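You operate a simulated robot arm through the tools that you are given. There is no shell and no other tool.

You are at the controls of a simulated robot arm. One attempt, no reset.

Task
Stop fan three, scrub the caked patch off the holes, start it again and set its damper to 2.
Fine: Use the green scrubbing brush and put it back; the fan runs on. Dry hands at the buttons. Drop and damage nothing. What is to be rubbed or washed off counts as gone when no trace of it is left.

Only the result counts: the job must be done as asked and must still hold three seconds after the hand-in. Knocking over, shifting, dropping, spilling or breaking anything else fails it.

Robot
A 7-joint arm with a two-finger parallel gripper, fixed in place. Base frame: the origin is on the floor under the middle of its stand, x ahead of it, y to its left, z up. Units: mm, rad, N and s.
It reaches about 1479 mm from its shoulder. Its first joint turns from -2.897 to 2.897 rad. Payload 4.4 kg.
The TCP is the grasp point between the finger pads, 23 mm short of the fingertips. In the tool frame z runs along the fingers and y along their closing line. Largest opening 94 mm; finger width 38, thickness 10; the body of the gripper, 54 by 96 mm, starts 39 mm behind the TCP.
Orientation is that of the tool frame in the base frame, as [roll, pitch, yaw] about the fixed x, y, z axes, in that order (R = Rz(yaw) Ry(pitch) Rx(roll)). With the fingers straight down and closing along the base's y, the tool's x points along the base's -x, its y along +y and its z along -z.

Tools
- The arm moves only by the tool step_arm. Its argument "moves" is a list that holds one entry, the list of rows, each a list of 7 numbers: the shift along the tool's x, y, z in mm, then the turn, a rotation vector about the tool's x, y, z in rad, then the finger opening in mm, from 0 to 94. In form: [[[x, y, z, rx, ry, rz, hand], ...]]. A call has 1 to 20 rows; each row is the pose to reach, as a shift and turn from the pose commanded when the call began, along the tool's axes at that moment. Rows are played at 5 a second. More than 50 mm and 0.15 rad between two rows, or a gripper value outside its range, and nothing of the call is played. A pose out of reach is approached as far as the arm can. The call stops where the force on the tool passes 40 N (or 10 N more than at its start, if that is more) or the arm is blocked; 0.2 s more then pass. The fingers move at their own pace (about 72 mm/s each) and stop on an object; they squeeze with about 32 N. The grip force told is the motor's: it shows also when the fingers shut on nothing. Time passes only in rows, and 0.2 s behind the last, so rows that repeat a pose let the fingers close. The reply holds the time, the measured pose of the TCP, the force on the tool along the base axes, the opening and the grip force, in the units named above and with some noise, with the torque about the TCP (base axes, N m) and any sound that the robot's microphone picked up.
- Cameras (640 x 400 px; columns grow to the right, rows downward): "scene" is fixed at [51.8, -499.5, 1548.3]; the picture's right is [0.76, -0.65, 0.00], its down [-0.15, -0.18, -0.97] and it looks along [0.63, 0.74, -0.24] (base axes); focal length 336 px, centre (320, 200). "wrist" rides on the gripper at [87, 16, -74] in the tool frame; the picture's right is [-0.18, 0.98, 0.00], its down [-0.58, -0.11, -0.81] and it looks along [-0.79, -0.15, 0.59] (tool axes); focal length 243 px, centre (320, 200). There is no depth. A picture from a camera that has moved, and an enlarged one, comes with that camera's place and axes in the base frame and with its lens.
- snapshot(camera): a new picture of that camera. It takes no simulated time.
- enlarge(camera, box): a new picture of the part [left, top, right, bottom] of that camera's present view, enlarged. It takes no simulated time.
- job_done(): hands the job in; it is judged then, once.

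Places have to be worked out from the pictures, the camera data and where the tool is seen. Open the gripper and draw the arm clear of the work before you hand the job in, unless the task says otherwise.

The tools are called after ">>>" by a JSON object that holds its "method" and its "body". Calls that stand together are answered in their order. step_arm: Moves the arm, as the interface text tells. Its arguments: {"type":"object","properties":{"moves":{"type":"array"}},"required":["moves"]} The other tools are called the same way: snapshot (camera) takes a picture; enlarge (camera, box) takes an enlarged picture of a part of a camera's view; job_done () hands the job in.

At the start:

```text
t: 0.0
tcp_pos: [634.8, -9.4, 1580.3]
orientation: [3.142, 0.001, -3.14]
ft_force: [-1.0, 0.3, -0.6]
wrist_torque: [0.01, 0.01, -0.02]
finger_gap: 94.1
grasp_force: 0.1
```

scene: 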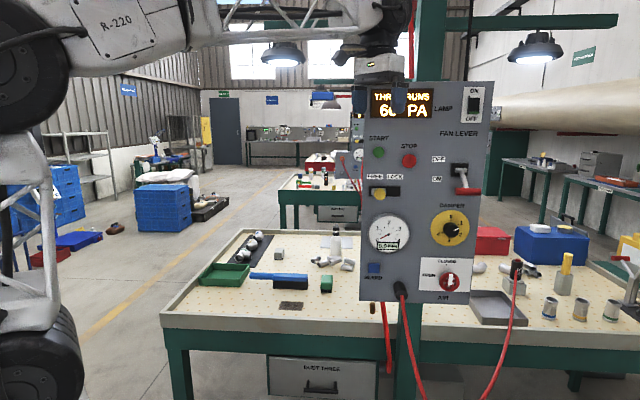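
wrist: 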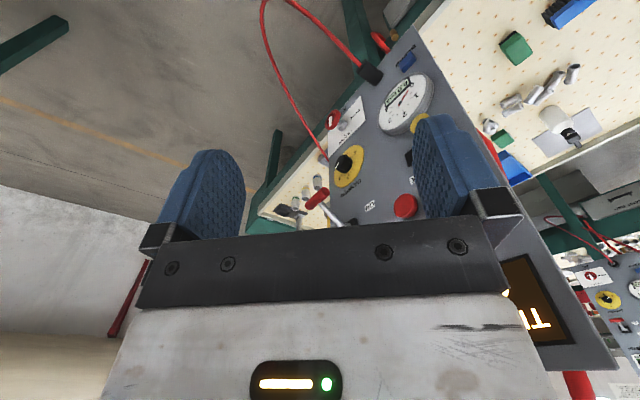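

I begin by looking closely at the panel and the table in the scene picture.

>>> {"method": "enlarge", "body": {"camera": "scene", "box": [340, 70, 520, 190]}}

>>> {"method": "enlarge", "body": {"camera": "scene", "box": [340, 180, 520, 310]}}

>>> {"method": "enlarge", "body": {"camera": "scene", "box": [160, 220, 360, 340]}}

>>> {"method": "enlarge", "body": {"camera": "scene", "box": [440, 220, 640, 360]}}

```text
3.33 times, centred on (430, 130) of scene
camera zoom: at [51.8, -499.5, 1548.3], right [0.76, -0.65, 0.0], down [-0.15, -0.18, -0.97], along [0.63, 0.74, -0.24], focal length 1121 px, centre (-47, 433)
```

zoom: 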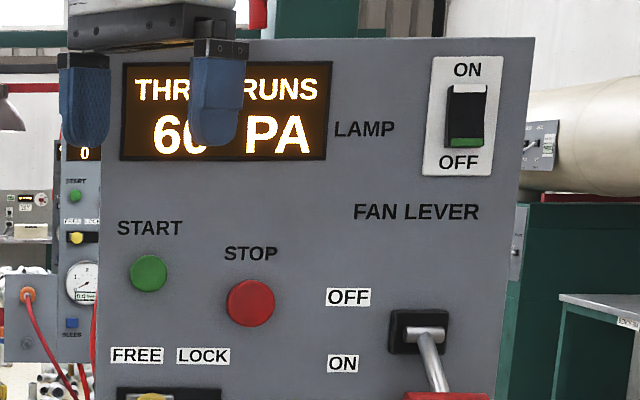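

```text
3.08 times, centred on (430, 245) of scene
camera zoom: at [51.8, -499.5, 1548.3], right [0.76, -0.65, 0.0], down [-0.15, -0.18, -0.97], along [0.63, 0.74, -0.24], focal length 1035 px, centre (-18, 62)
```

zoom: 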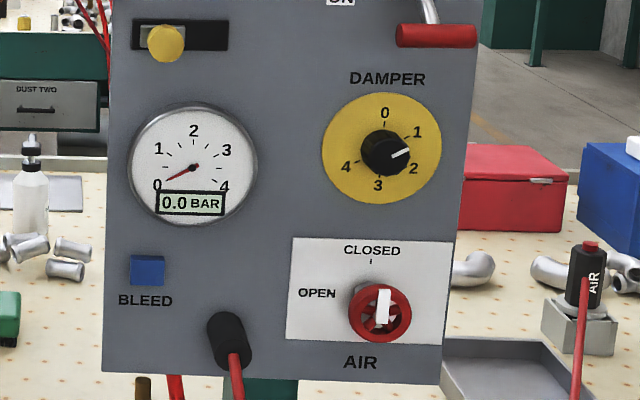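

```text
3.20 times, centred on (260, 280) of scene
camera zoom: at [51.8, -499.5, 1548.3], right [0.76, -0.65, 0.0], down [-0.15, -0.18, -0.97], along [0.63, 0.74, -0.24], focal length 1076 px, centre (512, -56)
```

zoom: 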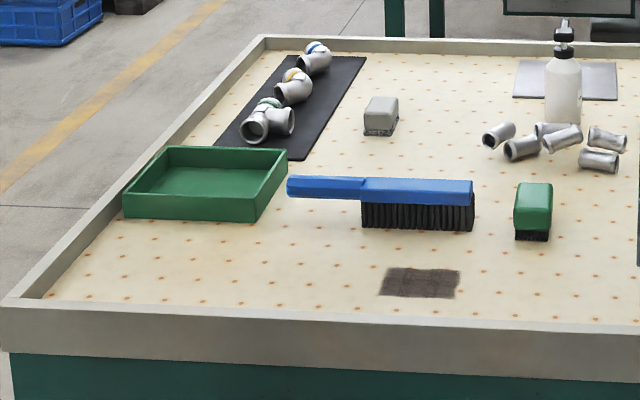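

```text
2.86 times, centred on (540, 290) of scene
camera zoom: at [51.8, -499.5, 1548.3], right [0.76, -0.65, 0.0], down [-0.15, -0.18, -0.97], along [0.63, 0.74, -0.24], focal length 961 px, centre (-309, -57)
```

zoom: 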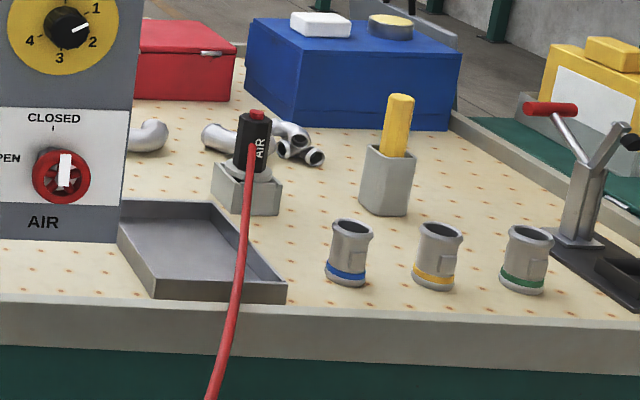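

The panel appears to stand at about 45° to my x axis, roughly 250 mm in front of the gripper, with STOP near (889, 82, 1426) and the table top near z = 760. I turn the hand by 45° about the vertical so that it lines up with the panel.

>>> {"method": "step_arm", "body": {"moves": [[[0, 0, 0, 0, 0, -0.131, 94], [0, 0, 0, 0, 0, -0.262, 94], [0, 0, 0, 0, 0, -0.393, 94], [0, 0, 0, 0, 0, -0.524, 94], [0, 0, 0, 0, 0, -0.655, 94], [0, 0, 0, 0, 0, -0.785, 94]]]}}

```text
t: 1.4
tcp_pos: [634.9, -8.8, 1581.1]
orientation: [-3.14, 0.0, -2.353]
ft_force: [-0.1, -0.3, -0.2]
wrist_torque: [0.02, -0.02, -0.03]
finger_gap: 94.3
grasp_force: 0.1
```

The yaw worked and is now -2.353. A look through the wrist camera from here gives a better view of the panel.

>>> {"method": "snapshot", "body": {"camera": "wrist"}}

```text
taken
camera wrist: at [561.3, -58.4, 1656.9], right [-0.57, 0.82, 0.0], down [0.49, 0.34, 0.81], along [0.67, 0.46, -0.59], focal length 243 px, centre (320, 200)
```

wrist: 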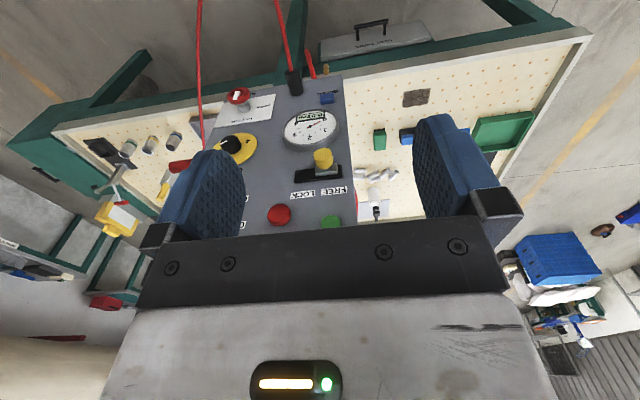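

The table with the patch, the brushes and the tray is now in view, upside down. I enlarge those parts and the panel.

>>> {"method": "enlarge", "body": {"camera": "wrist", "box": [340, 60, 580, 210]}}

>>> {"method": "enlarge", "body": {"camera": "wrist", "box": [170, 70, 370, 240]}}

```text
2.67 times, centred on (460, 135) of wrist
camera zoom: at [561.3, -58.4, 1656.9], right [-0.57, 0.82, 0.0], down [0.49, 0.34, 0.81], along [0.67, 0.46, -0.59], focal length 647 px, centre (-53, 373)
```

zoom: 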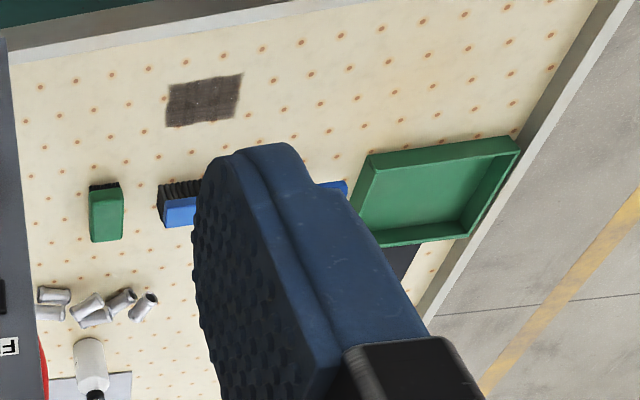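

```text
2.35 times, centred on (270, 155) of wrist
camera zoom: at [561.3, -58.4, 1656.9], right [-0.57, 0.82, 0.0], down [0.49, 0.34, 0.81], along [0.67, 0.46, -0.59], focal length 571 px, centre (438, 306)
```

zoom: 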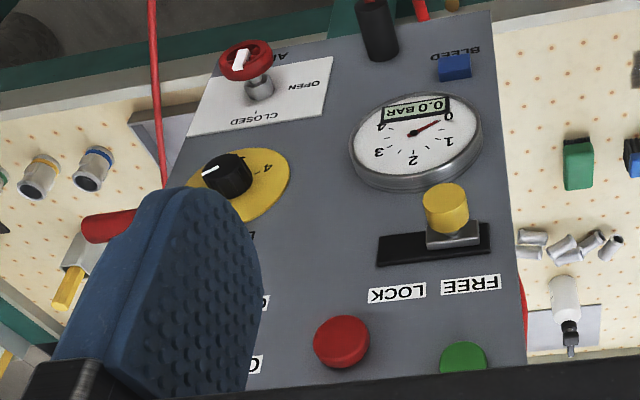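

The panel layout is clear: FREE/LOCK slider at FREE, the damper pointer between two marks, STOP at the upper middle. I pitch the hand so the fingers point straight at the panel, lowering it in front of the STOP button at a safe distance.

>>> {"method": "step_arm", "body": {"moves": [[[0, -11, 14, 0, -0.143, 0, 94], [0, -21, 28, 0, -0.286, 0, 94], [0, -32, 42, 0, -0.428, 0, 94], [0, -42, 56, 0, -0.571, 0, 94], [0, -53, 70, 0, -0.714, 0, 94], [0, -63, 84, 0, -0.857, 0, 94], [0, -74, 98, 0, -1.0, 0, 94], [0, -84, 112, 0, -1.142, 0, 94], [0, -95, 126, 0, -1.285, 0, 94], [0, -105, 140, 0, -1.428, 0, 94], [0, -116, 155, 0, -1.571, 0, 94], [0, -116, 155, 0, -1.571, 0, 94]]]}}

>>> {"method": "snapshot", "body": {"camera": "wrist"}}

>>> {"method": "snapshot", "body": {"camera": "scene"}}

```text
t: 4.0
tcp_pos: [715.5, -92.6, 1425.8]
orientation: [-0.614, 1.57, 0.172]
ft_force: [-0.5, 0.3, 0.6]
wrist_torque: [0.02, 0.0, -0.03]
finger_gap: 93.8
grasp_force: 0.1
```

```text
taken
camera wrist: at [651.0, -133.1, 1340.2], right [-0.7, 0.69, 0.18], down [-0.49, -0.65, 0.58], along [0.52, 0.31, 0.79], focal length 243 px, centre (320, 200)
```

wrist: 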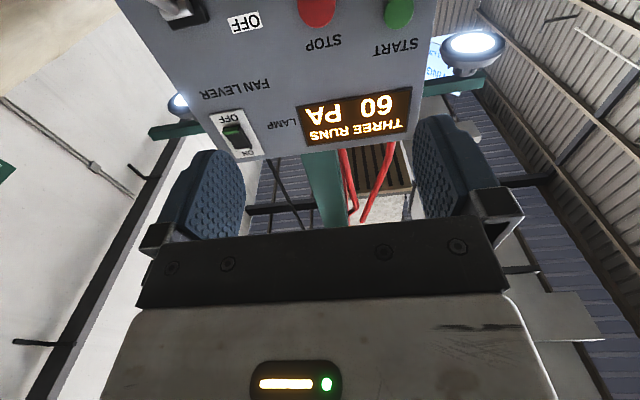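

```text
taken
```

scene: 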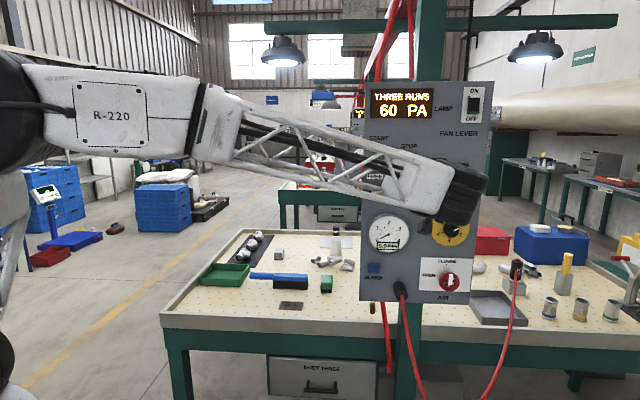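

The hand is now horizontal, facing the panel, with the TCP at the height and lateral place of STOP (≈892, 83, 1425). I close the fingers and approach to about 40 mm short of the button.

>>> {"method": "step_arm", "body": {"moves": [[[0, 0, 30, 0, 0, 0, 60], [0, 0, 60, 0, 0, 0, 30], [0, 0, 90, 0, 0, 0, 0], [0, 0, 120, 0, 0, 0, 0], [0, 0, 150, 0, 0, 0, 0], [0, 0, 170, 0, 0, 0, 0], [0, 0, 185, 0, 0, 0, 0], [0, 0, 185, 0, 0, 0, 0]]]}}

>>> {"method": "snapshot", "body": {"camera": "wrist"}}

>>> {"method": "snapshot", "body": {"camera": "scene"}}

```text
t: 5.8
tcp_pos: [848.9, 41.2, 1423.8]
orientation: [-1.023, 1.569, -0.238]
ft_force: [0.2, -0.3, 0.0]
wrist_torque: [0.01, 0.02, 0.02]
finger_gap: 0.0
grasp_force: 32.1
```

```text
taken
camera wrist: at [783.7, 0.4, 1338.8], right [-0.7, 0.69, 0.18], down [-0.49, -0.65, 0.58], along [0.52, 0.31, 0.79], focal length 243 px, centre (320, 200)
```

wrist: 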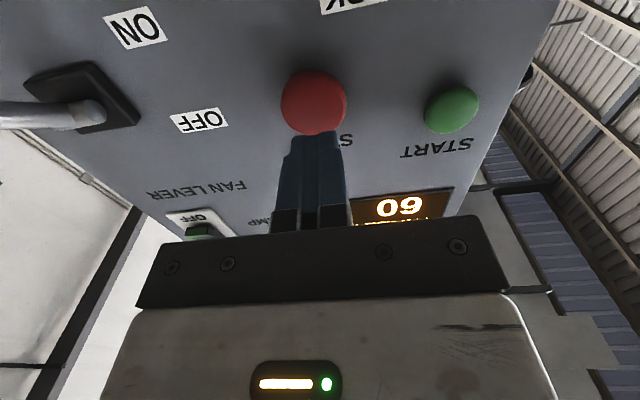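

```text
taken
```

scene: 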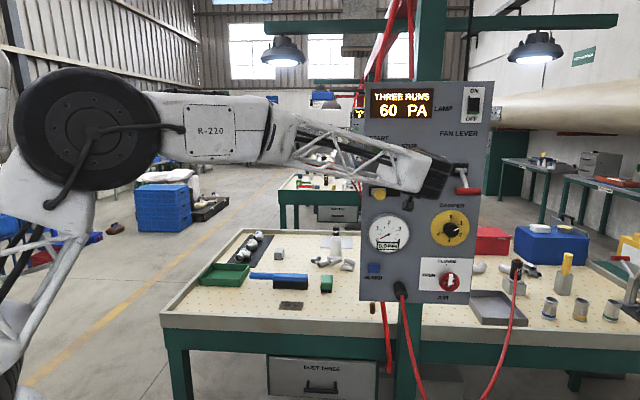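

The button sits straight ahead of the closed fingertips (red cap in the picture just beyond the tips). I advance slowly, expecting contact within 30–50 mm.

>>> {"method": "step_arm", "body": {"moves": [[[0, 0, 8, 0, 0, 0, 0], [0, 0, 16, 0, 0, 0, 0], [0, 0, 22, 0, 0, 0, 0], [0, 0, 26, 0, 0, 0, 0], [0, 0, 30, 0, 0, 0, 0], [0, 0, 33, 0, 0, 0, 0]]]}}

>>> {"method": "snapshot", "body": {"camera": "wrist"}}

```text
t: 7.2
tcp_pos: [870.9, 63.2, 1423.6]
orientation: [-0.99, 1.57, -0.205]
ft_force: [-0.6, 0.7, -1.1]
wrist_torque: [-0.01, 0.01, 0.03]
finger_gap: 0.0
grasp_force: 32.1
```

```text
taken
camera wrist: at [806.3, 22.6, 1339.1], right [-0.7, 0.69, 0.18], down [-0.49, -0.65, 0.58], along [0.52, 0.31, 0.79], focal length 243 px, centre (320, 200)
```

wrist: 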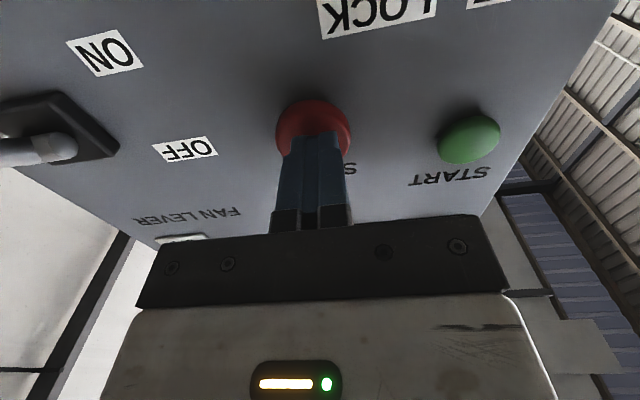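

The tips are almost touching the cap with no force yet. I continue in small steps until there is a press.

>>> {"method": "step_arm", "body": {"moves": [[[0, 0, 3, 0, 0, 0, 0], [0, 0, 6, 0, 0, 0, 0], [0, 0, 9, 0, 0, 0, 0], [0, 0, 12, 0, 0, 0, 0]]]}}

>>> {"method": "enlarge", "body": {"camera": "scene", "box": [340, 70, 520, 190]}}

```text
t: 8.2
tcp_pos: [877.6, 70.7, 1423.7]
orientation: [-0.972, 1.569, -0.185]
ft_force: [-2.8, -2.3, 2.1]
wrist_torque: [0.01, -0.05, -0.04]
finger_gap: 0.0
grasp_force: 32.1
heard: click
```

```text
3.33 times, centred on (430, 130) of scene
camera zoom: at [51.8, -499.5, 1548.3], right [0.76, -0.65, 0.0], down [-0.15, -0.18, -0.97], along [0.63, 0.74, -0.24], focal length 1121 px, centre (-47, 433)
```

zoom: 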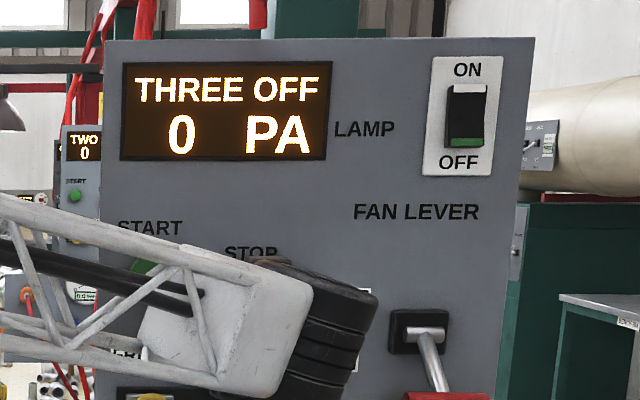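

A click was heard and the display now reads THREE OFF, 0 PA. I withdraw straight back from the panel.

>>> {"method": "step_arm", "body": {"moves": [[[0, 0, -10, 0, 0, 0, 0], [0, 0, -40, 0, 0, 0, 0], [0, 0, -80, 0, 0, 0, 20], [0, 0, -120, 0, 0, 0, 50], [0, 0, -160, 0, 0, 0, 94], [0, 0, -200, 0, 0, 0, 94], [0, 0, -230, 0, 0, 0, 94]]]}}

>>> {"method": "enlarge", "body": {"camera": "scene", "box": [340, 70, 520, 190]}}

```text
t: 9.8
tcp_pos: [716.4, -89.5, 1426.0]
orientation: [1.8, 1.569, 2.585]
ft_force: [0.5, -0.1, -0.2]
wrist_torque: [0.01, -0.01, 0.02]
finger_gap: 93.9
grasp_force: 0.1
```

```text
3.33 times, centred on (430, 130) of scene
camera zoom: at [51.8, -499.5, 1548.3], right [0.76, -0.65, 0.0], down [-0.15, -0.18, -0.97], along [0.63, 0.74, -0.24], focal length 1121 px, centre (-47, 433)
```

zoom: 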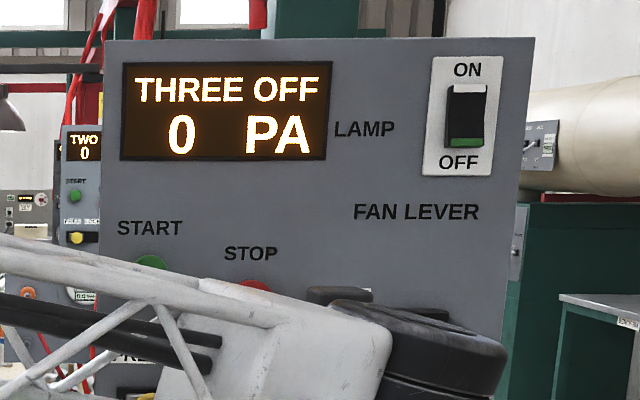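

The fan stays off. I now swing the hand back to fingers-down while moving left, clear of the panel, to look at the table.

>>> {"method": "step_arm", "body": {"moves": [[[0, 33, 0, 0, 0.131, 0, 94], [0, 66, 0, 0, 0.262, 0, 94], [0, 99, 0, 0, 0.393, 0, 94], [0, 132, 0, 0, 0.524, 0, 94], [0, 165, 0, 0, 0.655, 0, 94], [0, 198, 0, 0, 0.785, 0, 94], [0, 231, 0, 0, 0.916, 0, 94], [0, 264, 0, 0, 1.047, 0, 94], [0, 297, 0, 0, 1.178, 0, 94], [0, 330, 0, 0, 1.309, 0, 94], [0, 360, 20, 0, 1.44, 0, 94], [0, 380, 40, 0, 1.571, 0, 94], [0, 380, 40, 0, 1.571, 0, 94]]]}}

>>> {"method": "snapshot", "body": {"camera": "wrist"}}

>>> {"method": "snapshot", "body": {"camera": "scene"}}

```text
t: 12.6
tcp_pos: [475.1, 205.5, 1423.5]
orientation: [-3.14, -0.002, -2.356]
ft_force: [0.5, -0.2, -0.1]
wrist_torque: [0.03, -0.02, 0.0]
finger_gap: 94.1
grasp_force: 0.0
```

```text
taken
camera wrist: at [403.0, 156.4, 1500.3], right [-0.56, 0.83, 0.0], down [0.49, 0.34, 0.81], along [0.67, 0.45, -0.59], focal length 243 px, centre (320, 200)
```

wrist: 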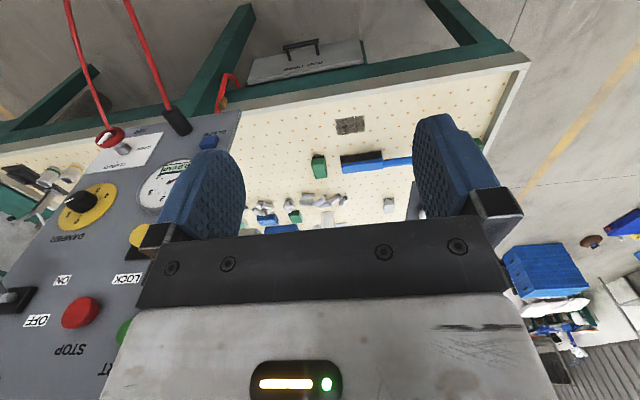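

```text
taken
```

scene: 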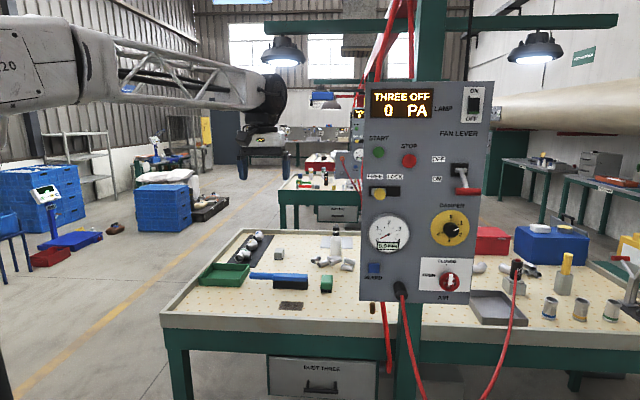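

The way over the table's left half is free. I lower the hand in front of the table edge to get a close look at the patch and the green brush.

>>> {"method": "step_arm", "body": {"moves": [[[-10, -8, 45, 0, 0, 0, 94], [-25, -18, 90, 0, 0, 0, 94], [-40, -28, 135, 0, 0, 0, 94], [-55, -38, 180, 0, 0, 0, 94], [-65, -45, 225, 0, 0, 0, 94], [-70, -50, 270, 0, 0, 0, 94], [-70, -50, 270, 0, 0, 0, 94]]]}}

>>> {"method": "snapshot", "body": {"camera": "wrist"}}

>>> {"method": "enlarge", "body": {"camera": "wrist", "box": [235, 30, 425, 150]}}

```text
t: 14.2
tcp_pos: [564.4, 218.5, 1153.4]
orientation: [-3.139, 0.001, -2.356]
ft_force: [0.6, -0.1, -0.2]
wrist_torque: [-0.03, 0.0, 0.0]
finger_gap: 94.3
grasp_force: 0.0
```

```text
taken
camera wrist: at [491.7, 170.0, 1228.8], right [-0.56, 0.83, 0.0], down [0.49, 0.33, 0.81], along [0.67, 0.46, -0.59], focal length 243 px, centre (320, 200)
```

wrist: 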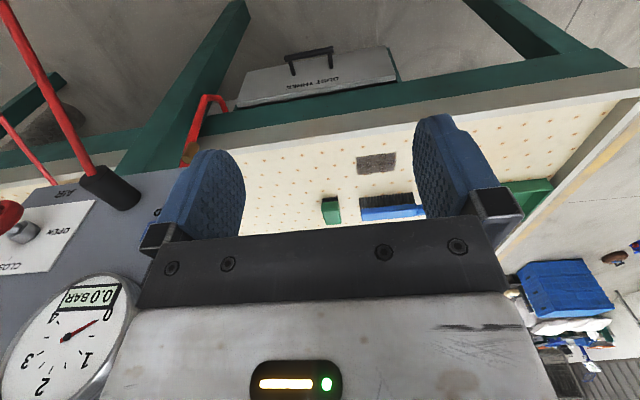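

```text
3.33 times, centred on (330, 90) of wrist
camera zoom: at [491.7, 170.0, 1228.8], right [-0.56, 0.83, 0.0], down [0.49, 0.33, 0.81], along [0.67, 0.46, -0.59], focal length 809 px, centre (287, 567)
```

zoom: 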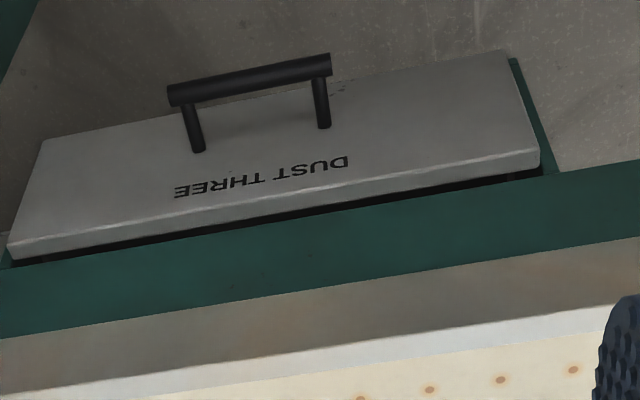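

The drawer "DUST THREE" confirms this is the right table; patch and green brush lie ahead. I move forward over the table edge, keeping about 230 mm above the top, for a close view.

>>> {"method": "step_arm", "body": {"moves": [[[-40, 0, 15, 0, 0, 0, 94], [-80, 0, 35, 0, 0, 0, 94], [-120, 0, 55, 0, 0, 0, 94], [-160, 0, 75, 0, 0, 0, 94], [-200, 0, 95, 0, 0, 0, 94], [-240, 0, 115, 0, 0, 0, 94], [-270, 0, 130, 0, 0, 0, 94], [-296, 0, 140, 0, 0, 0, 94], [-296, 0, 140, 0, 0, 0, 94]]]}}

>>> {"method": "snapshot", "body": {"camera": "wrist"}}

>>> {"method": "snapshot", "body": {"camera": "scene"}}

```text
t: 16.2
tcp_pos: [770.9, 431.1, 1015.0]
orientation: [-3.141, 0.0, -2.357]
ft_force: [0.0, 1.0, -0.3]
wrist_torque: [0.02, 0.02, 0.02]
finger_gap: 94.1
grasp_force: 0.1
```

```text
taken
camera wrist: at [697.7, 382.4, 1091.2], right [-0.56, 0.83, 0.0], down [0.49, 0.33, 0.81], along [0.67, 0.46, -0.59], focal length 243 px, centre (320, 200)
```

wrist: 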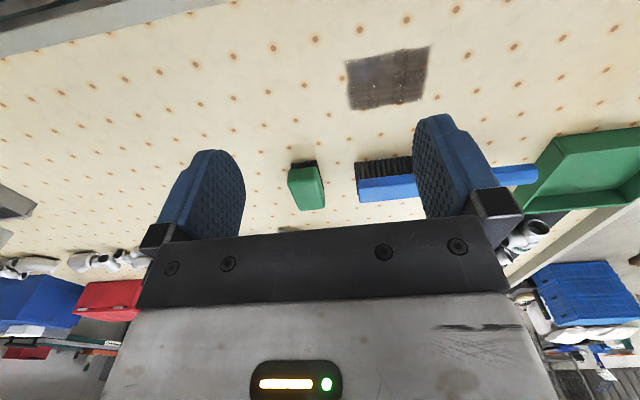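

```text
taken
```

scene: 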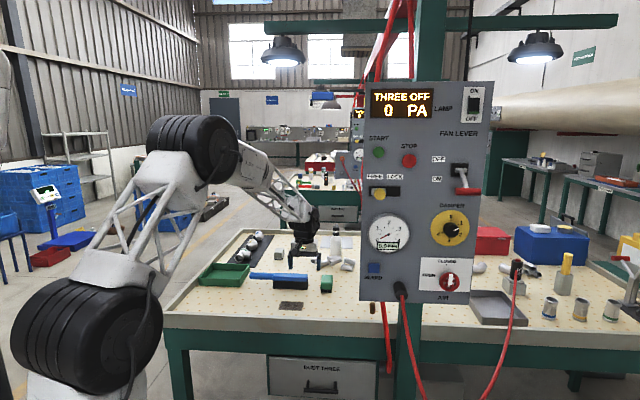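

Now the patch (≈782, 545 at table height z≈777) and the brush are close. I enlarge both to see size, orientation and whether they are wet.

>>> {"method": "enlarge", "body": {"camera": "wrist", "box": [260, 140, 420, 240]}}

>>> {"method": "enlarge", "body": {"camera": "wrist", "box": [310, 20, 470, 130]}}

>>> {"method": "enlarge", "body": {"camera": "scene", "box": [265, 260, 345, 315]}}

```text
4.00 times, centred on (340, 190) of wrist
camera zoom: at [697.7, 382.4, 1091.2], right [-0.56, 0.83, 0.0], down [0.49, 0.33, 0.81], along [0.67, 0.46, -0.59], focal length 970 px, centre (240, 240)
```

zoom: 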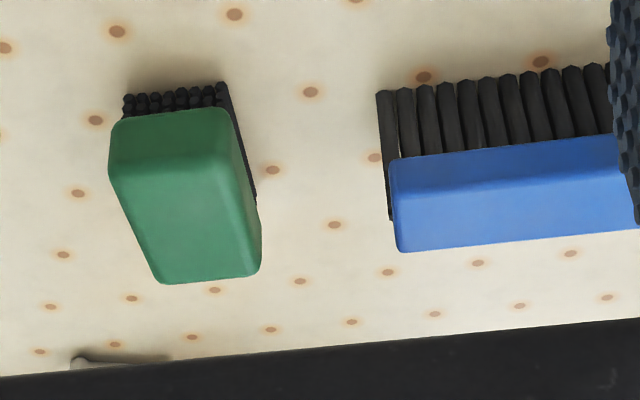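

```text
3.64 times, centred on (390, 75) of wrist
camera zoom: at [697.7, 382.4, 1091.2], right [-0.56, 0.83, 0.0], down [0.49, 0.33, 0.81], along [0.67, 0.46, -0.59], focal length 882 px, centre (66, 654)
```

zoom: 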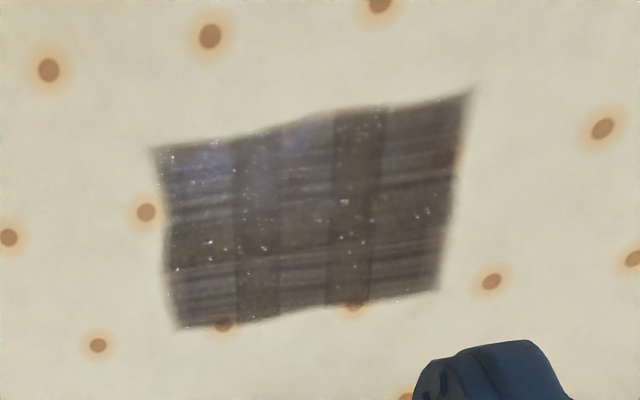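

```text
7.27 times, centred on (305, 288) of scene
camera zoom: at [51.8, -499.5, 1548.3], right [0.76, -0.65, 0.0], down [-0.15, -0.18, -0.97], along [0.63, 0.74, -0.24], focal length 2446 px, centre (429, -436)
```

zoom: 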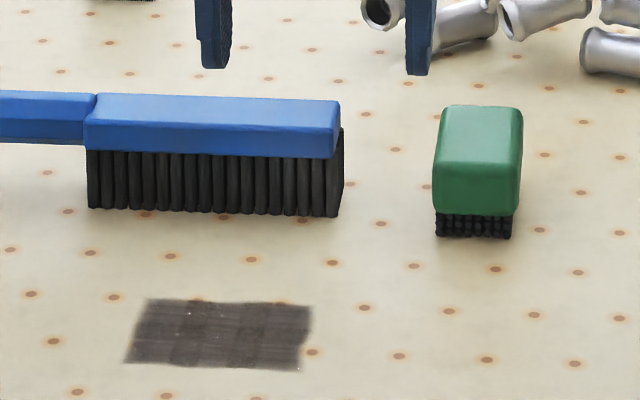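

The brush is aligned with the table: centre about (1000, 561), ~50 mm wide, 82 mm long, body from z≈796 to 830 with bristles below; the patch spans about 105 × 72 mm, centred near (785, 547), and both look dry. I move over the brush with the fingers straddling its width, staying 100 mm above it.

>>> {"method": "step_arm", "body": {"moves": [[[-40, -10, 0, 0, 0, 0, 80], [-80, -20, 0, 0, 0, 0, 80], [-120, -32, 15, 0, 0, 0, 80], [-160, -44, 35, 0, 0, 0, 80], [-200, -56, 55, 0, 0, 0, 80], [-230, -65, 75, 0, 0, 0, 80], [-254, -70, 85, 0, 0, 0, 80], [-254, -70, 85, 0, 0, 0, 80]]]}}

>>> {"method": "snapshot", "body": {"camera": "wrist"}}

>>> {"method": "snapshot", "body": {"camera": "scene"}}

```text
t: 18.0
tcp_pos: [998.2, 561.6, 930.8]
orientation: [-3.141, -0.001, -2.357]
ft_force: [0.2, -0.1, -0.1]
wrist_torque: [0.0, 0.01, 0.02]
finger_gap: 80.0
grasp_force: 0.2
```

```text
taken
camera wrist: at [926.1, 511.4, 1006.2], right [-0.56, 0.83, 0.0], down [0.49, 0.33, 0.81], along [0.67, 0.46, -0.59], focal length 243 px, centre (320, 200)
```

wrist: 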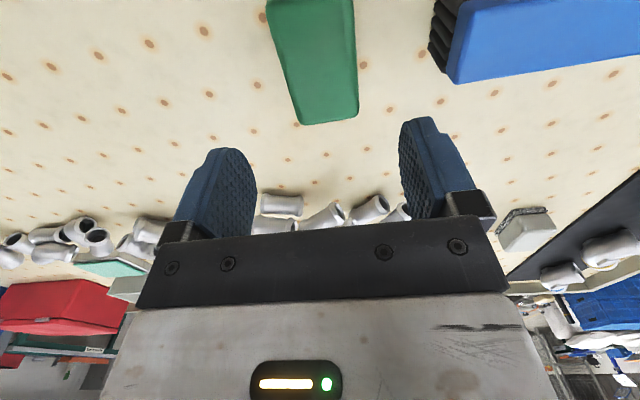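

```text
taken
```

scene: 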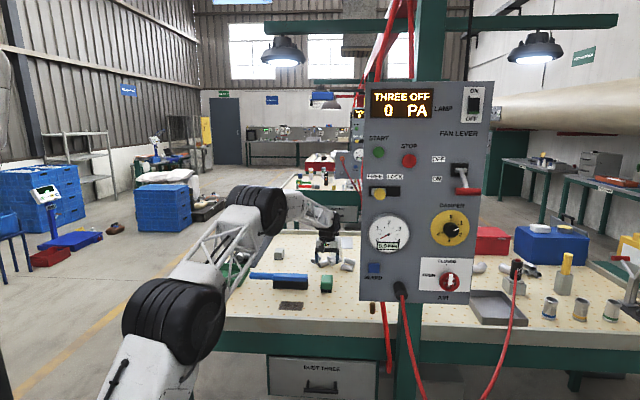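

The brush lies right below, centred between the fingers to within about a millimetre. I lower so that the fingertips flank the green body, keeping them about 15 mm off the table.

>>> {"method": "step_arm", "body": {"moves": [[[0, -1, 30, 0, 0, 0, 80], [0, -1, 60, 0, 0, 0, 80], [0, -1, 85, 0, 0, 0, 80], [0, -1, 100, 0, 0, 0, 80], [0, -1, 110, 0, 0, 0, 80], [0, -1, 116, 0, 0, 0, 80], [0, -1, 116, 0, 0, 0, 80]]]}}

>>> {"method": "snapshot", "body": {"camera": "wrist"}}

>>> {"method": "enlarge", "body": {"camera": "scene", "box": [265, 220, 385, 310]}}

```text
t: 19.6
tcp_pos: [998.7, 558.9, 813.5]
orientation: [-3.14, 0.0, -2.356]
ft_force: [0.1, -0.9, -0.5]
wrist_torque: [-0.02, 0.02, 0.04]
finger_gap: 80.0
grasp_force: 0.1
```

```text
taken
camera wrist: at [926.9, 510.2, 889.3], right [-0.56, 0.83, 0.0], down [0.49, 0.33, 0.81], along [0.67, 0.46, -0.59], focal length 243 px, centre (320, 200)
```

wrist: 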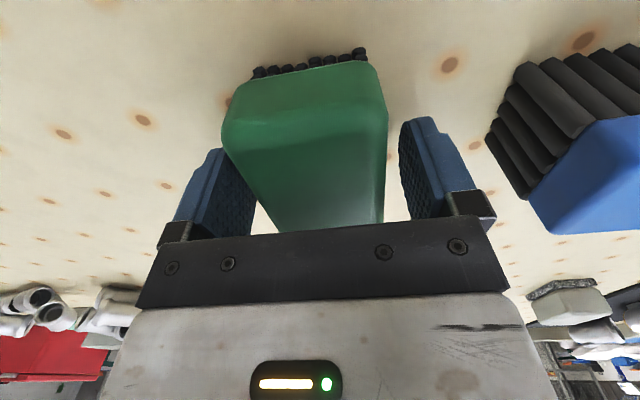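

```text
4.44 times, centred on (325, 265) of scene
camera zoom: at [51.8, -499.5, 1548.3], right [0.76, -0.65, 0.0], down [-0.15, -0.18, -0.97], along [0.63, 0.74, -0.24], focal length 1495 px, centre (298, -89)
```

zoom: 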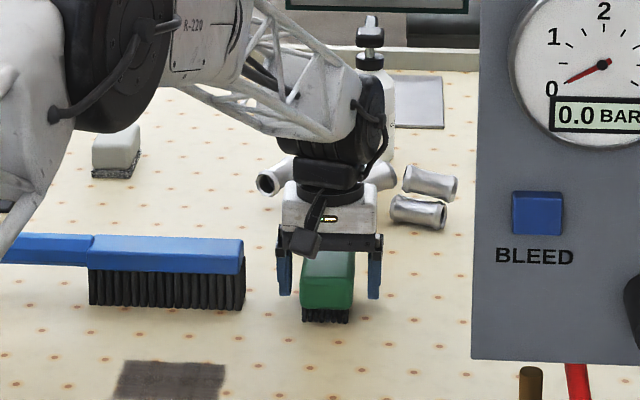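

The fingers flank the green body symmetrically with clearance to the table. I close on it now.

>>> {"method": "step_arm", "body": {"moves": [[[0, 0, 0, 0, 0, 0, 60], [0, 0, 0, 0, 0, 0, 45], [0, 0, 0, 0, 0, 0, 30], [0, 0, 0, 0, 0, 0, 30], [0, 0, 0, 0, 0, 0, 30]]]}}

>>> {"method": "snapshot", "body": {"camera": "wrist"}}

```text
t: 20.8
tcp_pos: [1000.1, 559.6, 813.1]
orientation: [-3.14, -0.001, -2.357]
ft_force: [0.0, -0.2, 0.6]
wrist_torque: [0.02, 0.02, 0.0]
finger_gap: 53.8
grasp_force: 31.6
```

```text
taken
camera wrist: at [926.9, 510.2, 889.5], right [-0.56, 0.83, 0.0], down [0.49, 0.33, 0.81], along [0.67, 0.46, -0.59], focal length 243 px, centre (320, 200)
```

wrist: 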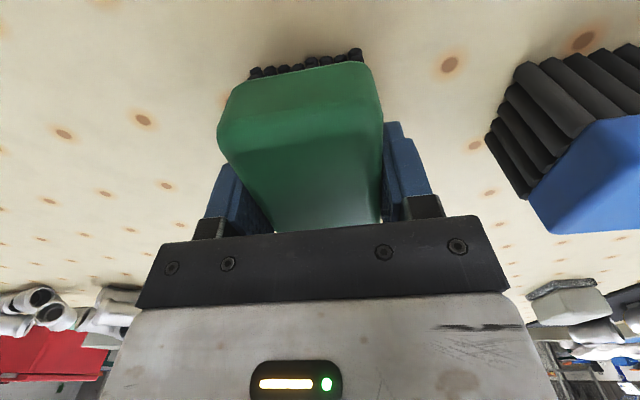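

The brush is gripped (53.8 mm, 31.6 N). I lift it straight up, first 10 mm then 80 mm, and check the hold.

>>> {"method": "step_arm", "body": {"moves": [[[0, 0, -5, 0, 0, 0, 30], [0, 0, -15, 0, 0, 0, 30], [0, 0, -40, 0, 0, 0, 30], [0, 0, -80, 0, 0, 0, 30], [0, 0, -80, 0, 0, 0, 30]]]}}

>>> {"method": "snapshot", "body": {"camera": "wrist"}}

>>> {"method": "enlarge", "body": {"camera": "scene", "box": [265, 220, 385, 310]}}

```text
t: 22.0
tcp_pos: [1000.2, 557.2, 891.3]
orientation: [-3.139, 0.001, -2.354]
ft_force: [-0.4, -0.4, -1.1]
wrist_torque: [0.01, 0.0, 0.01]
finger_gap: 53.8
grasp_force: 32.2
```

```text
taken
camera wrist: at [927.6, 508.9, 966.7], right [-0.56, 0.83, 0.0], down [0.49, 0.33, 0.81], along [0.67, 0.46, -0.59], focal length 243 px, centre (320, 200)
```

wrist: 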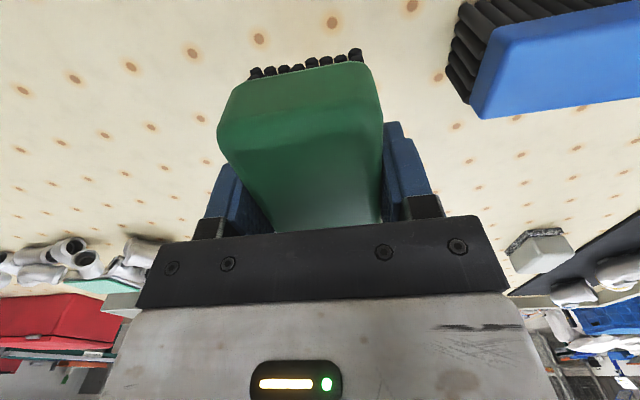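

```text
4.44 times, centred on (325, 265) of scene
camera zoom: at [51.8, -499.5, 1548.3], right [0.76, -0.65, 0.0], down [-0.15, -0.18, -0.97], along [0.63, 0.74, -0.24], focal length 1495 px, centre (298, -89)
```

zoom: 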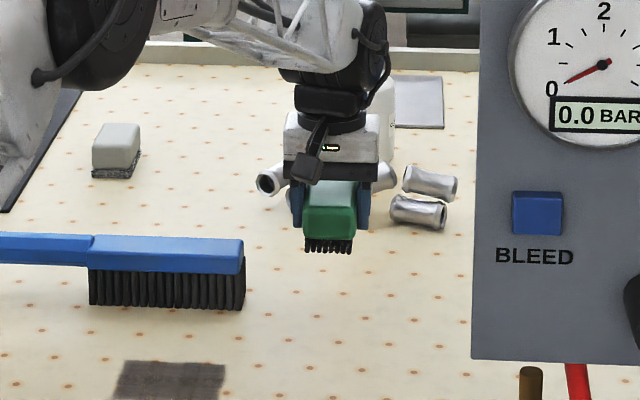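

The brush hangs level in the grip. I carry it back toward the robot side and then left, over the patch centre (≈785, 547), at the same height.

>>> {"method": "step_arm", "body": {"moves": [[[40, 0, 0, 0, 0, 0, 30], [80, 0, 0, 0, 0, 0, 30], [120, 10, 0, 0, 0, 0, 30], [150, 45, 0, 0, 0, 0, 30], [160, 85, 0, 0, 0, 0, 30], [160, 120, 0, 0, 0, 0, 30], [160, 141, 20, 0, 0, 0, 30], [160, 141, 40, 0, 0, 0, 30], [160, 141, 40, 0, 0, 0, 30]]]}}

>>> {"method": "snapshot", "body": {"camera": "wrist"}}

>>> {"method": "enlarge", "body": {"camera": "scene", "box": [225, 230, 345, 320]}}

```text
t: 24.0
tcp_pos: [786.1, 544.9, 854.8]
orientation: [3.141, 0.001, -2.355]
ft_force: [0.5, 0.8, -0.4]
wrist_torque: [0.02, 0.0, 0.0]
finger_gap: 53.9
grasp_force: 32.1
```

```text
taken
camera wrist: at [714.0, 495.9, 930.8], right [-0.56, 0.83, 0.0], down [0.49, 0.33, 0.81], along [0.67, 0.46, -0.59], focal length 243 px, centre (320, 200)
```

wrist: 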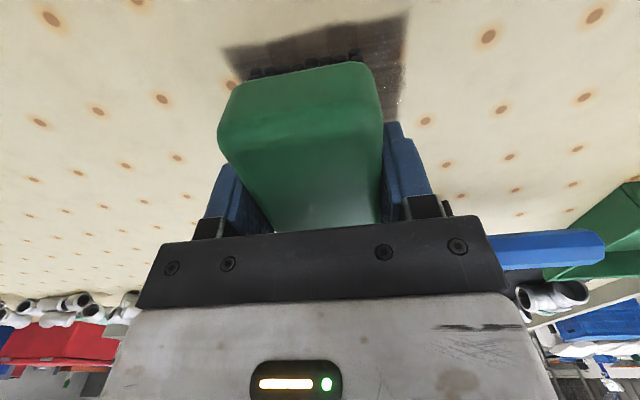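

```text
4.44 times, centred on (285, 275) of scene
camera zoom: at [51.8, -499.5, 1548.3], right [0.76, -0.65, 0.0], down [-0.15, -0.18, -0.97], along [0.63, 0.74, -0.24], focal length 1495 px, centre (476, -133)
```

zoom: 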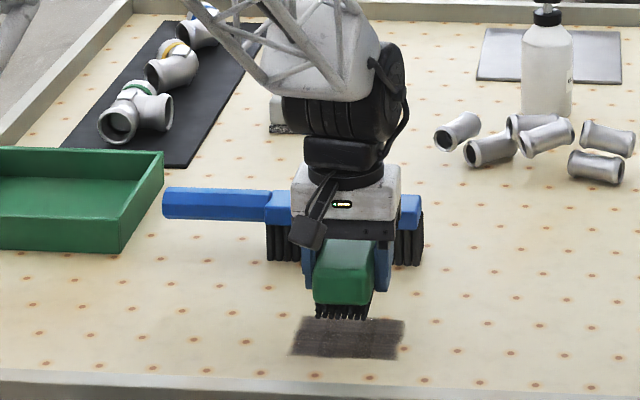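

The brush is over the patch. I lower it until the bristles are about to touch, then press gently.

>>> {"method": "step_arm", "body": {"moves": [[[0, 0, 15, 0, 0, 0, 30], [0, 0, 28, 0, 0, 0, 30], [0, 0, 36, 0, 0, 0, 30], [0, 0, 39, 0, 0, 0, 30], [0, 0, 40, 0, 0, 0, 30], [0, 0, 41, 0, 0, 0, 30]]]}}

```text
t: 25.4
tcp_pos: [788.9, 546.1, 813.7]
orientation: [-3.14, 0.003, -2.357]
ft_force: [-1.5, -3.2, 10.1]
wrist_torque: [-0.34, 0.45, 0.05]
finger_gap: 53.9
grasp_force: 32.3
```

The bristles press with about 10 N on the patch. I make the first scrubbing strokes sideways across it.

>>> {"method": "step_arm", "body": {"moves": [[[0, 15, 0, 0, 0, 0, 30], [0, 30, 0, 0, 0, 0, 30], [0, 45, 0, 0, 0, 0, 30], [0, 60, 0, 0, 0, 0, 30], [0, 45, 0, 0, 0, 0, 30], [0, 30, 0, 0, 0, 0, 30], [0, 15, 0, 0, 0, 0, 30], [0, 0, 0, 0, 0, 0, 30], [0, -15, 0, 0, 0, 0, 30], [0, -30, 0, 0, 0, 0, 30], [0, -45, 0, 0, 0, 0, 30], [0, -60, 0, 0, 0, 0, 30], [0, -45, 0, 0, 0, 0, 30], [0, -30, 0, 0, 0, 0, 30], [0, -15, 0, 0, 0, 0, 30], [0, 0, 0, 0, 0, 0, 30]]]}}

>>> {"method": "enlarge", "body": {"camera": "scene", "box": [225, 230, 345, 320]}}

>>> {"method": "snapshot", "body": {"camera": "wrist"}}

```text
t: 28.8
tcp_pos: [788.4, 544.9, 812.6]
orientation: [-3.14, -0.001, -2.357]
ft_force: [2.9, -2.1, 9.2]
wrist_torque: [0.0, -0.15, 0.0]
finger_gap: 53.8
grasp_force: 31.7
```

```text
4.44 times, centred on (285, 275) of scene
camera zoom: at [51.8, -499.5, 1548.3], right [0.76, -0.65, 0.0], down [-0.15, -0.18, -0.97], along [0.63, 0.74, -0.24], focal length 1495 px, centre (476, -133)
```

zoom: 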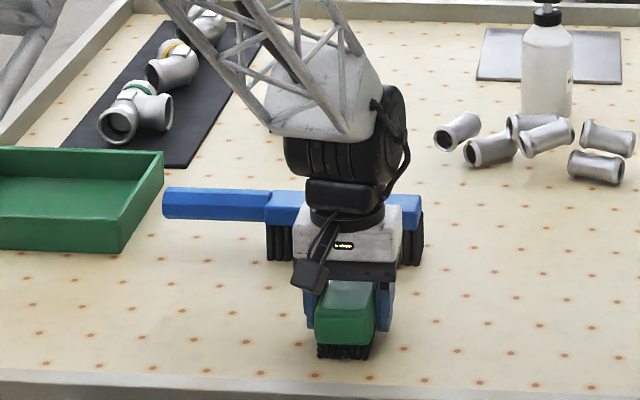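

```text
taken
camera wrist: at [715.2, 496.4, 888.6], right [-0.56, 0.83, 0.0], down [0.49, 0.33, 0.81], along [0.67, 0.46, -0.59], focal length 243 px, centre (320, 200)
```

wrist: 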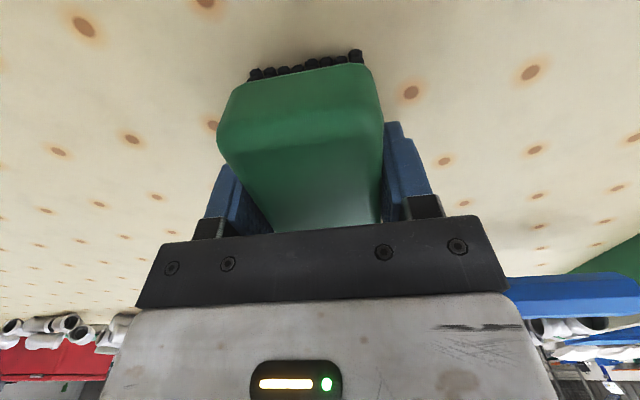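

The visible part of the patch is gone after the first strokes. I add strokes shifted 18 mm nearer and 18 mm further to be sure no rim of it is left.

>>> {"method": "step_arm", "body": {"moves": [[[9, 0, 0, 0, 0, 0, 30], [18, 0, 0, 0, 0, 0, 30], [18, 20, 0, 0, 0, 0, 30], [18, 40, 0, 0, 0, 0, 30], [18, 60, 0, 0, 0, 0, 30], [18, 40, 0, 0, 0, 0, 30], [18, 20, 0, 0, 0, 0, 30], [18, 0, 0, 0, 0, 0, 30], [18, -20, 0, 0, 0, 0, 30], [18, -40, 0, 0, 0, 0, 30], [18, -60, 0, 0, 0, 0, 30], [6, -60, 0, 0, 0, 0, 30], [-6, -60, 0, 0, 0, 0, 30], [-18, -60, 0, 0, 0, 0, 30], [-18, -40, 0, 0, 0, 0, 30], [-18, -20, 0, 0, 0, 0, 30], [-18, 0, 0, 0, 0, 0, 30], [-18, 20, 0, 0, 0, 0, 30], [-18, 40, 0, 0, 0, 0, 30], [-18, 60, 0, 0, 0, 0, 30]]]}}

>>> {"method": "enlarge", "body": {"camera": "scene", "box": [225, 230, 345, 320]}}

```text
t: 33.0
tcp_pos: [759.4, 603.4, 814.1]
orientation: [-3.141, 0.001, -2.355]
ft_force: [-0.9, 0.0, -0.7]
wrist_torque: [-0.01, 0.0, 0.01]
finger_gap: 53.8
grasp_force: 32.1
```

```text
4.44 times, centred on (285, 275) of scene
camera zoom: at [51.8, -499.5, 1548.3], right [0.76, -0.65, 0.0], down [-0.15, -0.18, -0.97], along [0.63, 0.74, -0.24], focal length 1495 px, centre (476, -133)
```

zoom: 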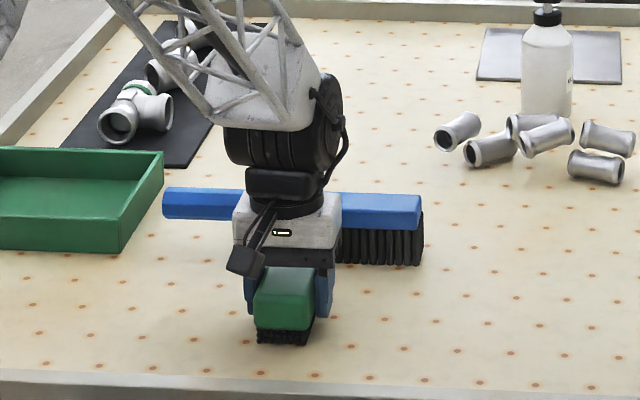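

Near the end the contact force fell to zero, so I lift the brush and look at the whole area for leftover traces.

>>> {"method": "step_arm", "body": {"moves": [[[0, 0, -15, 0, 0, 0, 30], [0, -20, -40, 0, 0, 0, 30], [30, -50, -80, 0, 0, 0, 30], [70, -70, -110, 0, 0, 0, 30], [110, -80, -130, 0, 0, 0, 30], [110, -80, -130, 0, 0, 0, 30]]]}}

>>> {"method": "snapshot", "body": {"camera": "wrist"}}

>>> {"method": "enlarge", "body": {"camera": "scene", "box": [255, 280, 335, 325]}}

```text
refused: row 3 steps farther than a row can; nothing moved
```

```text
taken
camera wrist: at [685.7, 553.3, 889.4], right [-0.56, 0.83, 0.0], down [0.49, 0.33, 0.81], along [0.67, 0.45, -0.59], focal length 243 px, centre (320, 200)
```

wrist: 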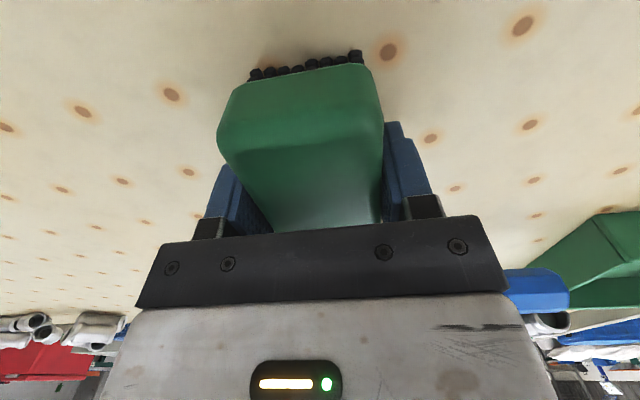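

```text
8.00 times, centred on (295, 302) of scene
camera zoom: at [51.8, -499.5, 1548.3], right [0.76, -0.65, 0.0], down [-0.15, -0.18, -0.97], along [0.63, 0.74, -0.24], focal length 2690 px, centre (520, -620)
```

zoom: 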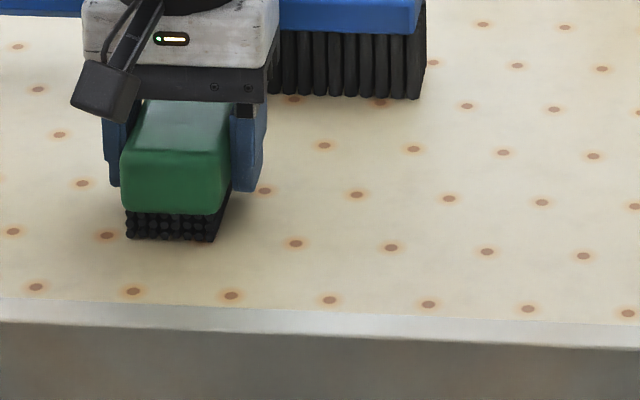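

That row was too long a step, so nothing moved. I repeat the lift with shorter steps.

>>> {"method": "step_arm", "body": {"moves": [[[0, 0, -15, 0, 0, 0, 30], [0, -15, -45, 0, 0, 0, 30], [20, -35, -80, 0, 0, 0, 30], [50, -55, -105, 0, 0, 0, 30], [85, -70, -125, 0, 0, 0, 30], [110, -80, -130, 0, 0, 0, 30], [110, -80, -130, 0, 0, 0, 30]]]}}

>>> {"method": "snapshot", "body": {"camera": "wrist"}}

>>> {"method": "enlarge", "body": {"camera": "scene", "box": [255, 280, 335, 325]}}

```text
t: 34.6
tcp_pos: [736.2, 467.5, 941.6]
orientation: [3.141, 0.0, -2.357]
ft_force: [0.0, 0.2, -0.2]
wrist_torque: [-0.01, 0.04, -0.02]
finger_gap: 53.6
grasp_force: 31.9
```

```text
taken
camera wrist: at [663.9, 418.8, 1017.9], right [-0.56, 0.83, 0.0], down [0.49, 0.33, 0.81], along [0.67, 0.46, -0.59], focal length 243 px, centre (320, 200)
```

wrist: 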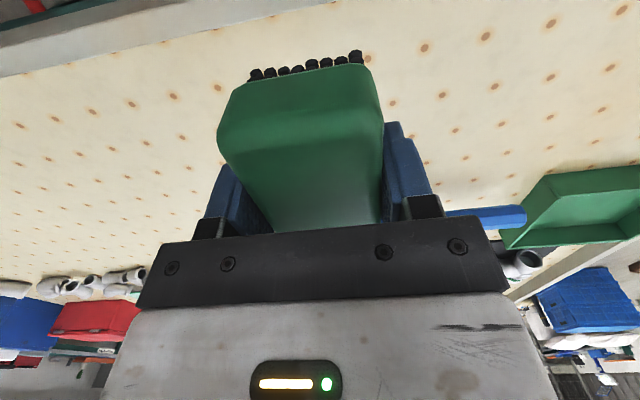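

```text
8.00 times, centred on (295, 302) of scene
camera zoom: at [51.8, -499.5, 1548.3], right [0.76, -0.65, 0.0], down [-0.15, -0.18, -0.97], along [0.63, 0.74, -0.24], focal length 2690 px, centre (520, -620)
```

zoom: 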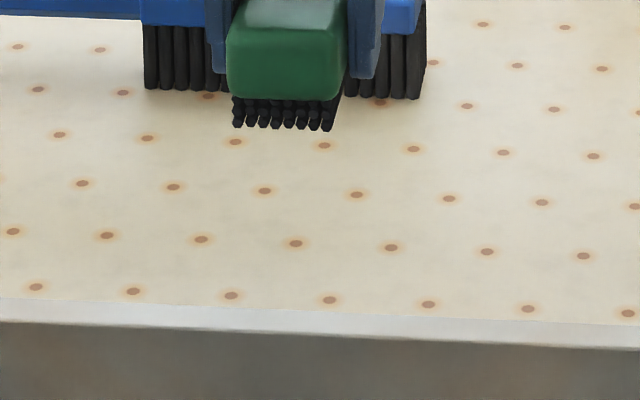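

From this view the patch area looks clean. I shift right so that the brush no longer covers the area in the wrist view and inspect it closely.

>>> {"method": "step_arm", "body": {"moves": [[[0, -35, -15, 0, 0, 0, 30], [0, -70, -30, 0, 0, 0, 30], [0, -105, -45, 0, 0, 0, 30], [0, -130, -55, 0, 0, 0, 30], [0, -130, -55, 0, 0, 0, 30]]]}}

>>> {"method": "snapshot", "body": {"camera": "wrist"}}

>>> {"method": "enlarge", "body": {"camera": "wrist", "box": [380, 20, 560, 140]}}

```text
t: 35.8
tcp_pos: [828.1, 371.9, 997.2]
orientation: [-3.141, 0.001, -2.356]
ft_force: [-0.1, -1.2, -1.4]
wrist_torque: [-0.03, -0.03, -0.01]
finger_gap: 53.6
grasp_force: 32.0
```

```text
taken
camera wrist: at [756.3, 323.2, 1073.3], right [-0.56, 0.83, 0.0], down [0.49, 0.33, 0.81], along [0.67, 0.46, -0.59], focal length 243 px, centre (320, 200)
```

wrist: 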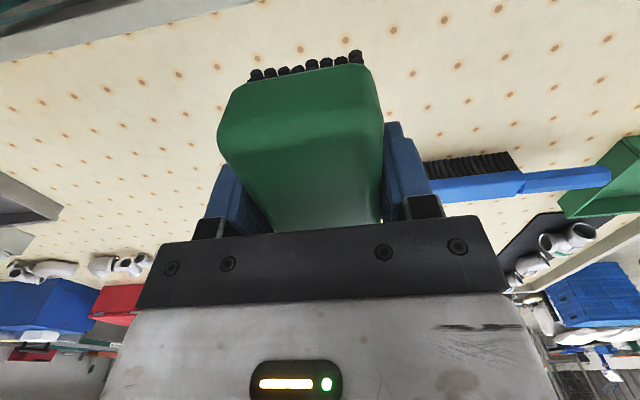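

```text
3.33 times, centred on (470, 80) of wrist
camera zoom: at [756.3, 323.2, 1073.3], right [-0.56, 0.83, 0.0], down [0.49, 0.33, 0.81], along [0.67, 0.46, -0.59], focal length 809 px, centre (-180, 600)
```

zoom: 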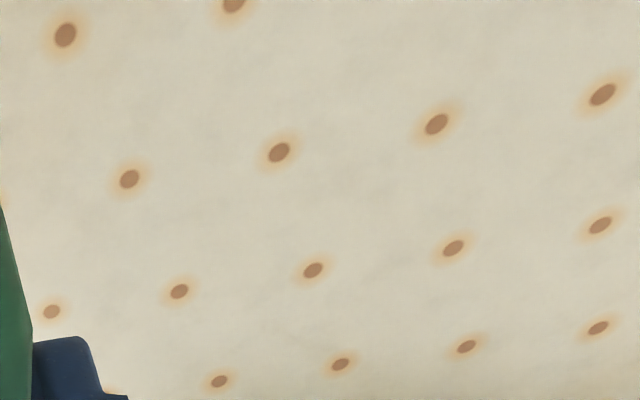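

The whole former patch area is clean, with open holes and no residue. I carry the brush back above its original place (≈999, 560).

>>> {"method": "step_arm", "body": {"moves": [[[-40, 3, 10, 0, 0, 0, 30], [-80, 5, 25, 0, 0, 0, 30], [-120, 8, 40, 0, 0, 0, 30], [-160, 10, 55, 0, 0, 0, 30], [-200, 12, 75, 0, 0, 0, 30], [-235, 13, 95, 0, 0, 0, 30], [-253, 13, 120, 0, 0, 0, 30], [-253, 13, 140, 0, 0, 0, 30], [-253, 13, 150, 0, 0, 0, 30], [-253, 13, 150, 0, 0, 0, 30]]]}}

>>> {"method": "enlarge", "body": {"camera": "scene", "box": [265, 220, 385, 310]}}

>>> {"method": "snapshot", "body": {"camera": "wrist"}}

```text
t: 38.0
tcp_pos: [998.4, 564.1, 846.4]
orientation: [3.141, -0.001, -2.356]
ft_force: [0.0, -0.4, -1.5]
wrist_torque: [0.03, 0.01, -0.04]
finger_gap: 53.8
grasp_force: 31.7
```

```text
4.44 times, centred on (325, 265) of scene
camera zoom: at [51.8, -499.5, 1548.3], right [0.76, -0.65, 0.0], down [-0.15, -0.18, -0.97], along [0.63, 0.74, -0.24], focal length 1495 px, centre (298, -89)
```

zoom: 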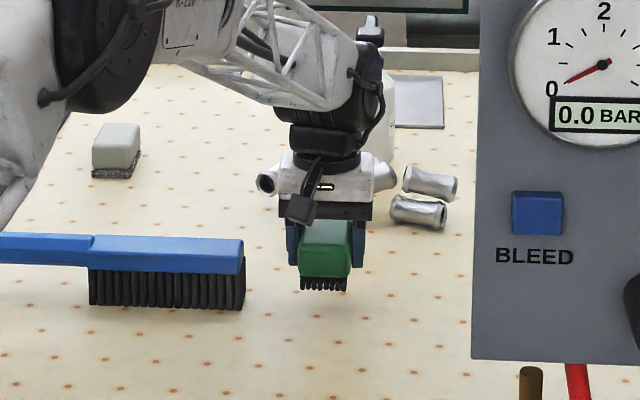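

```text
taken
camera wrist: at [925.3, 513.8, 923.4], right [-0.56, 0.83, 0.0], down [0.49, 0.33, 0.81], along [0.67, 0.46, -0.59], focal length 243 px, centre (320, 200)
```

wrist: 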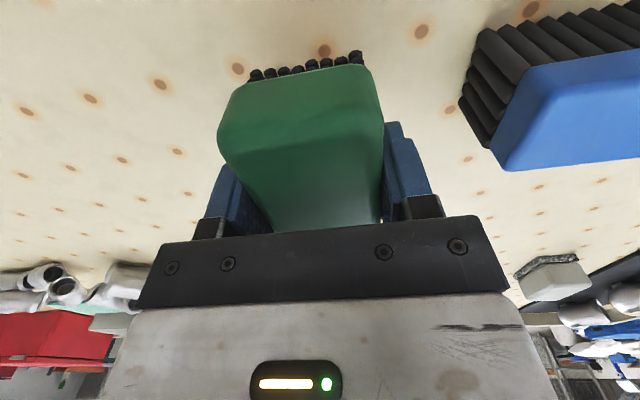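

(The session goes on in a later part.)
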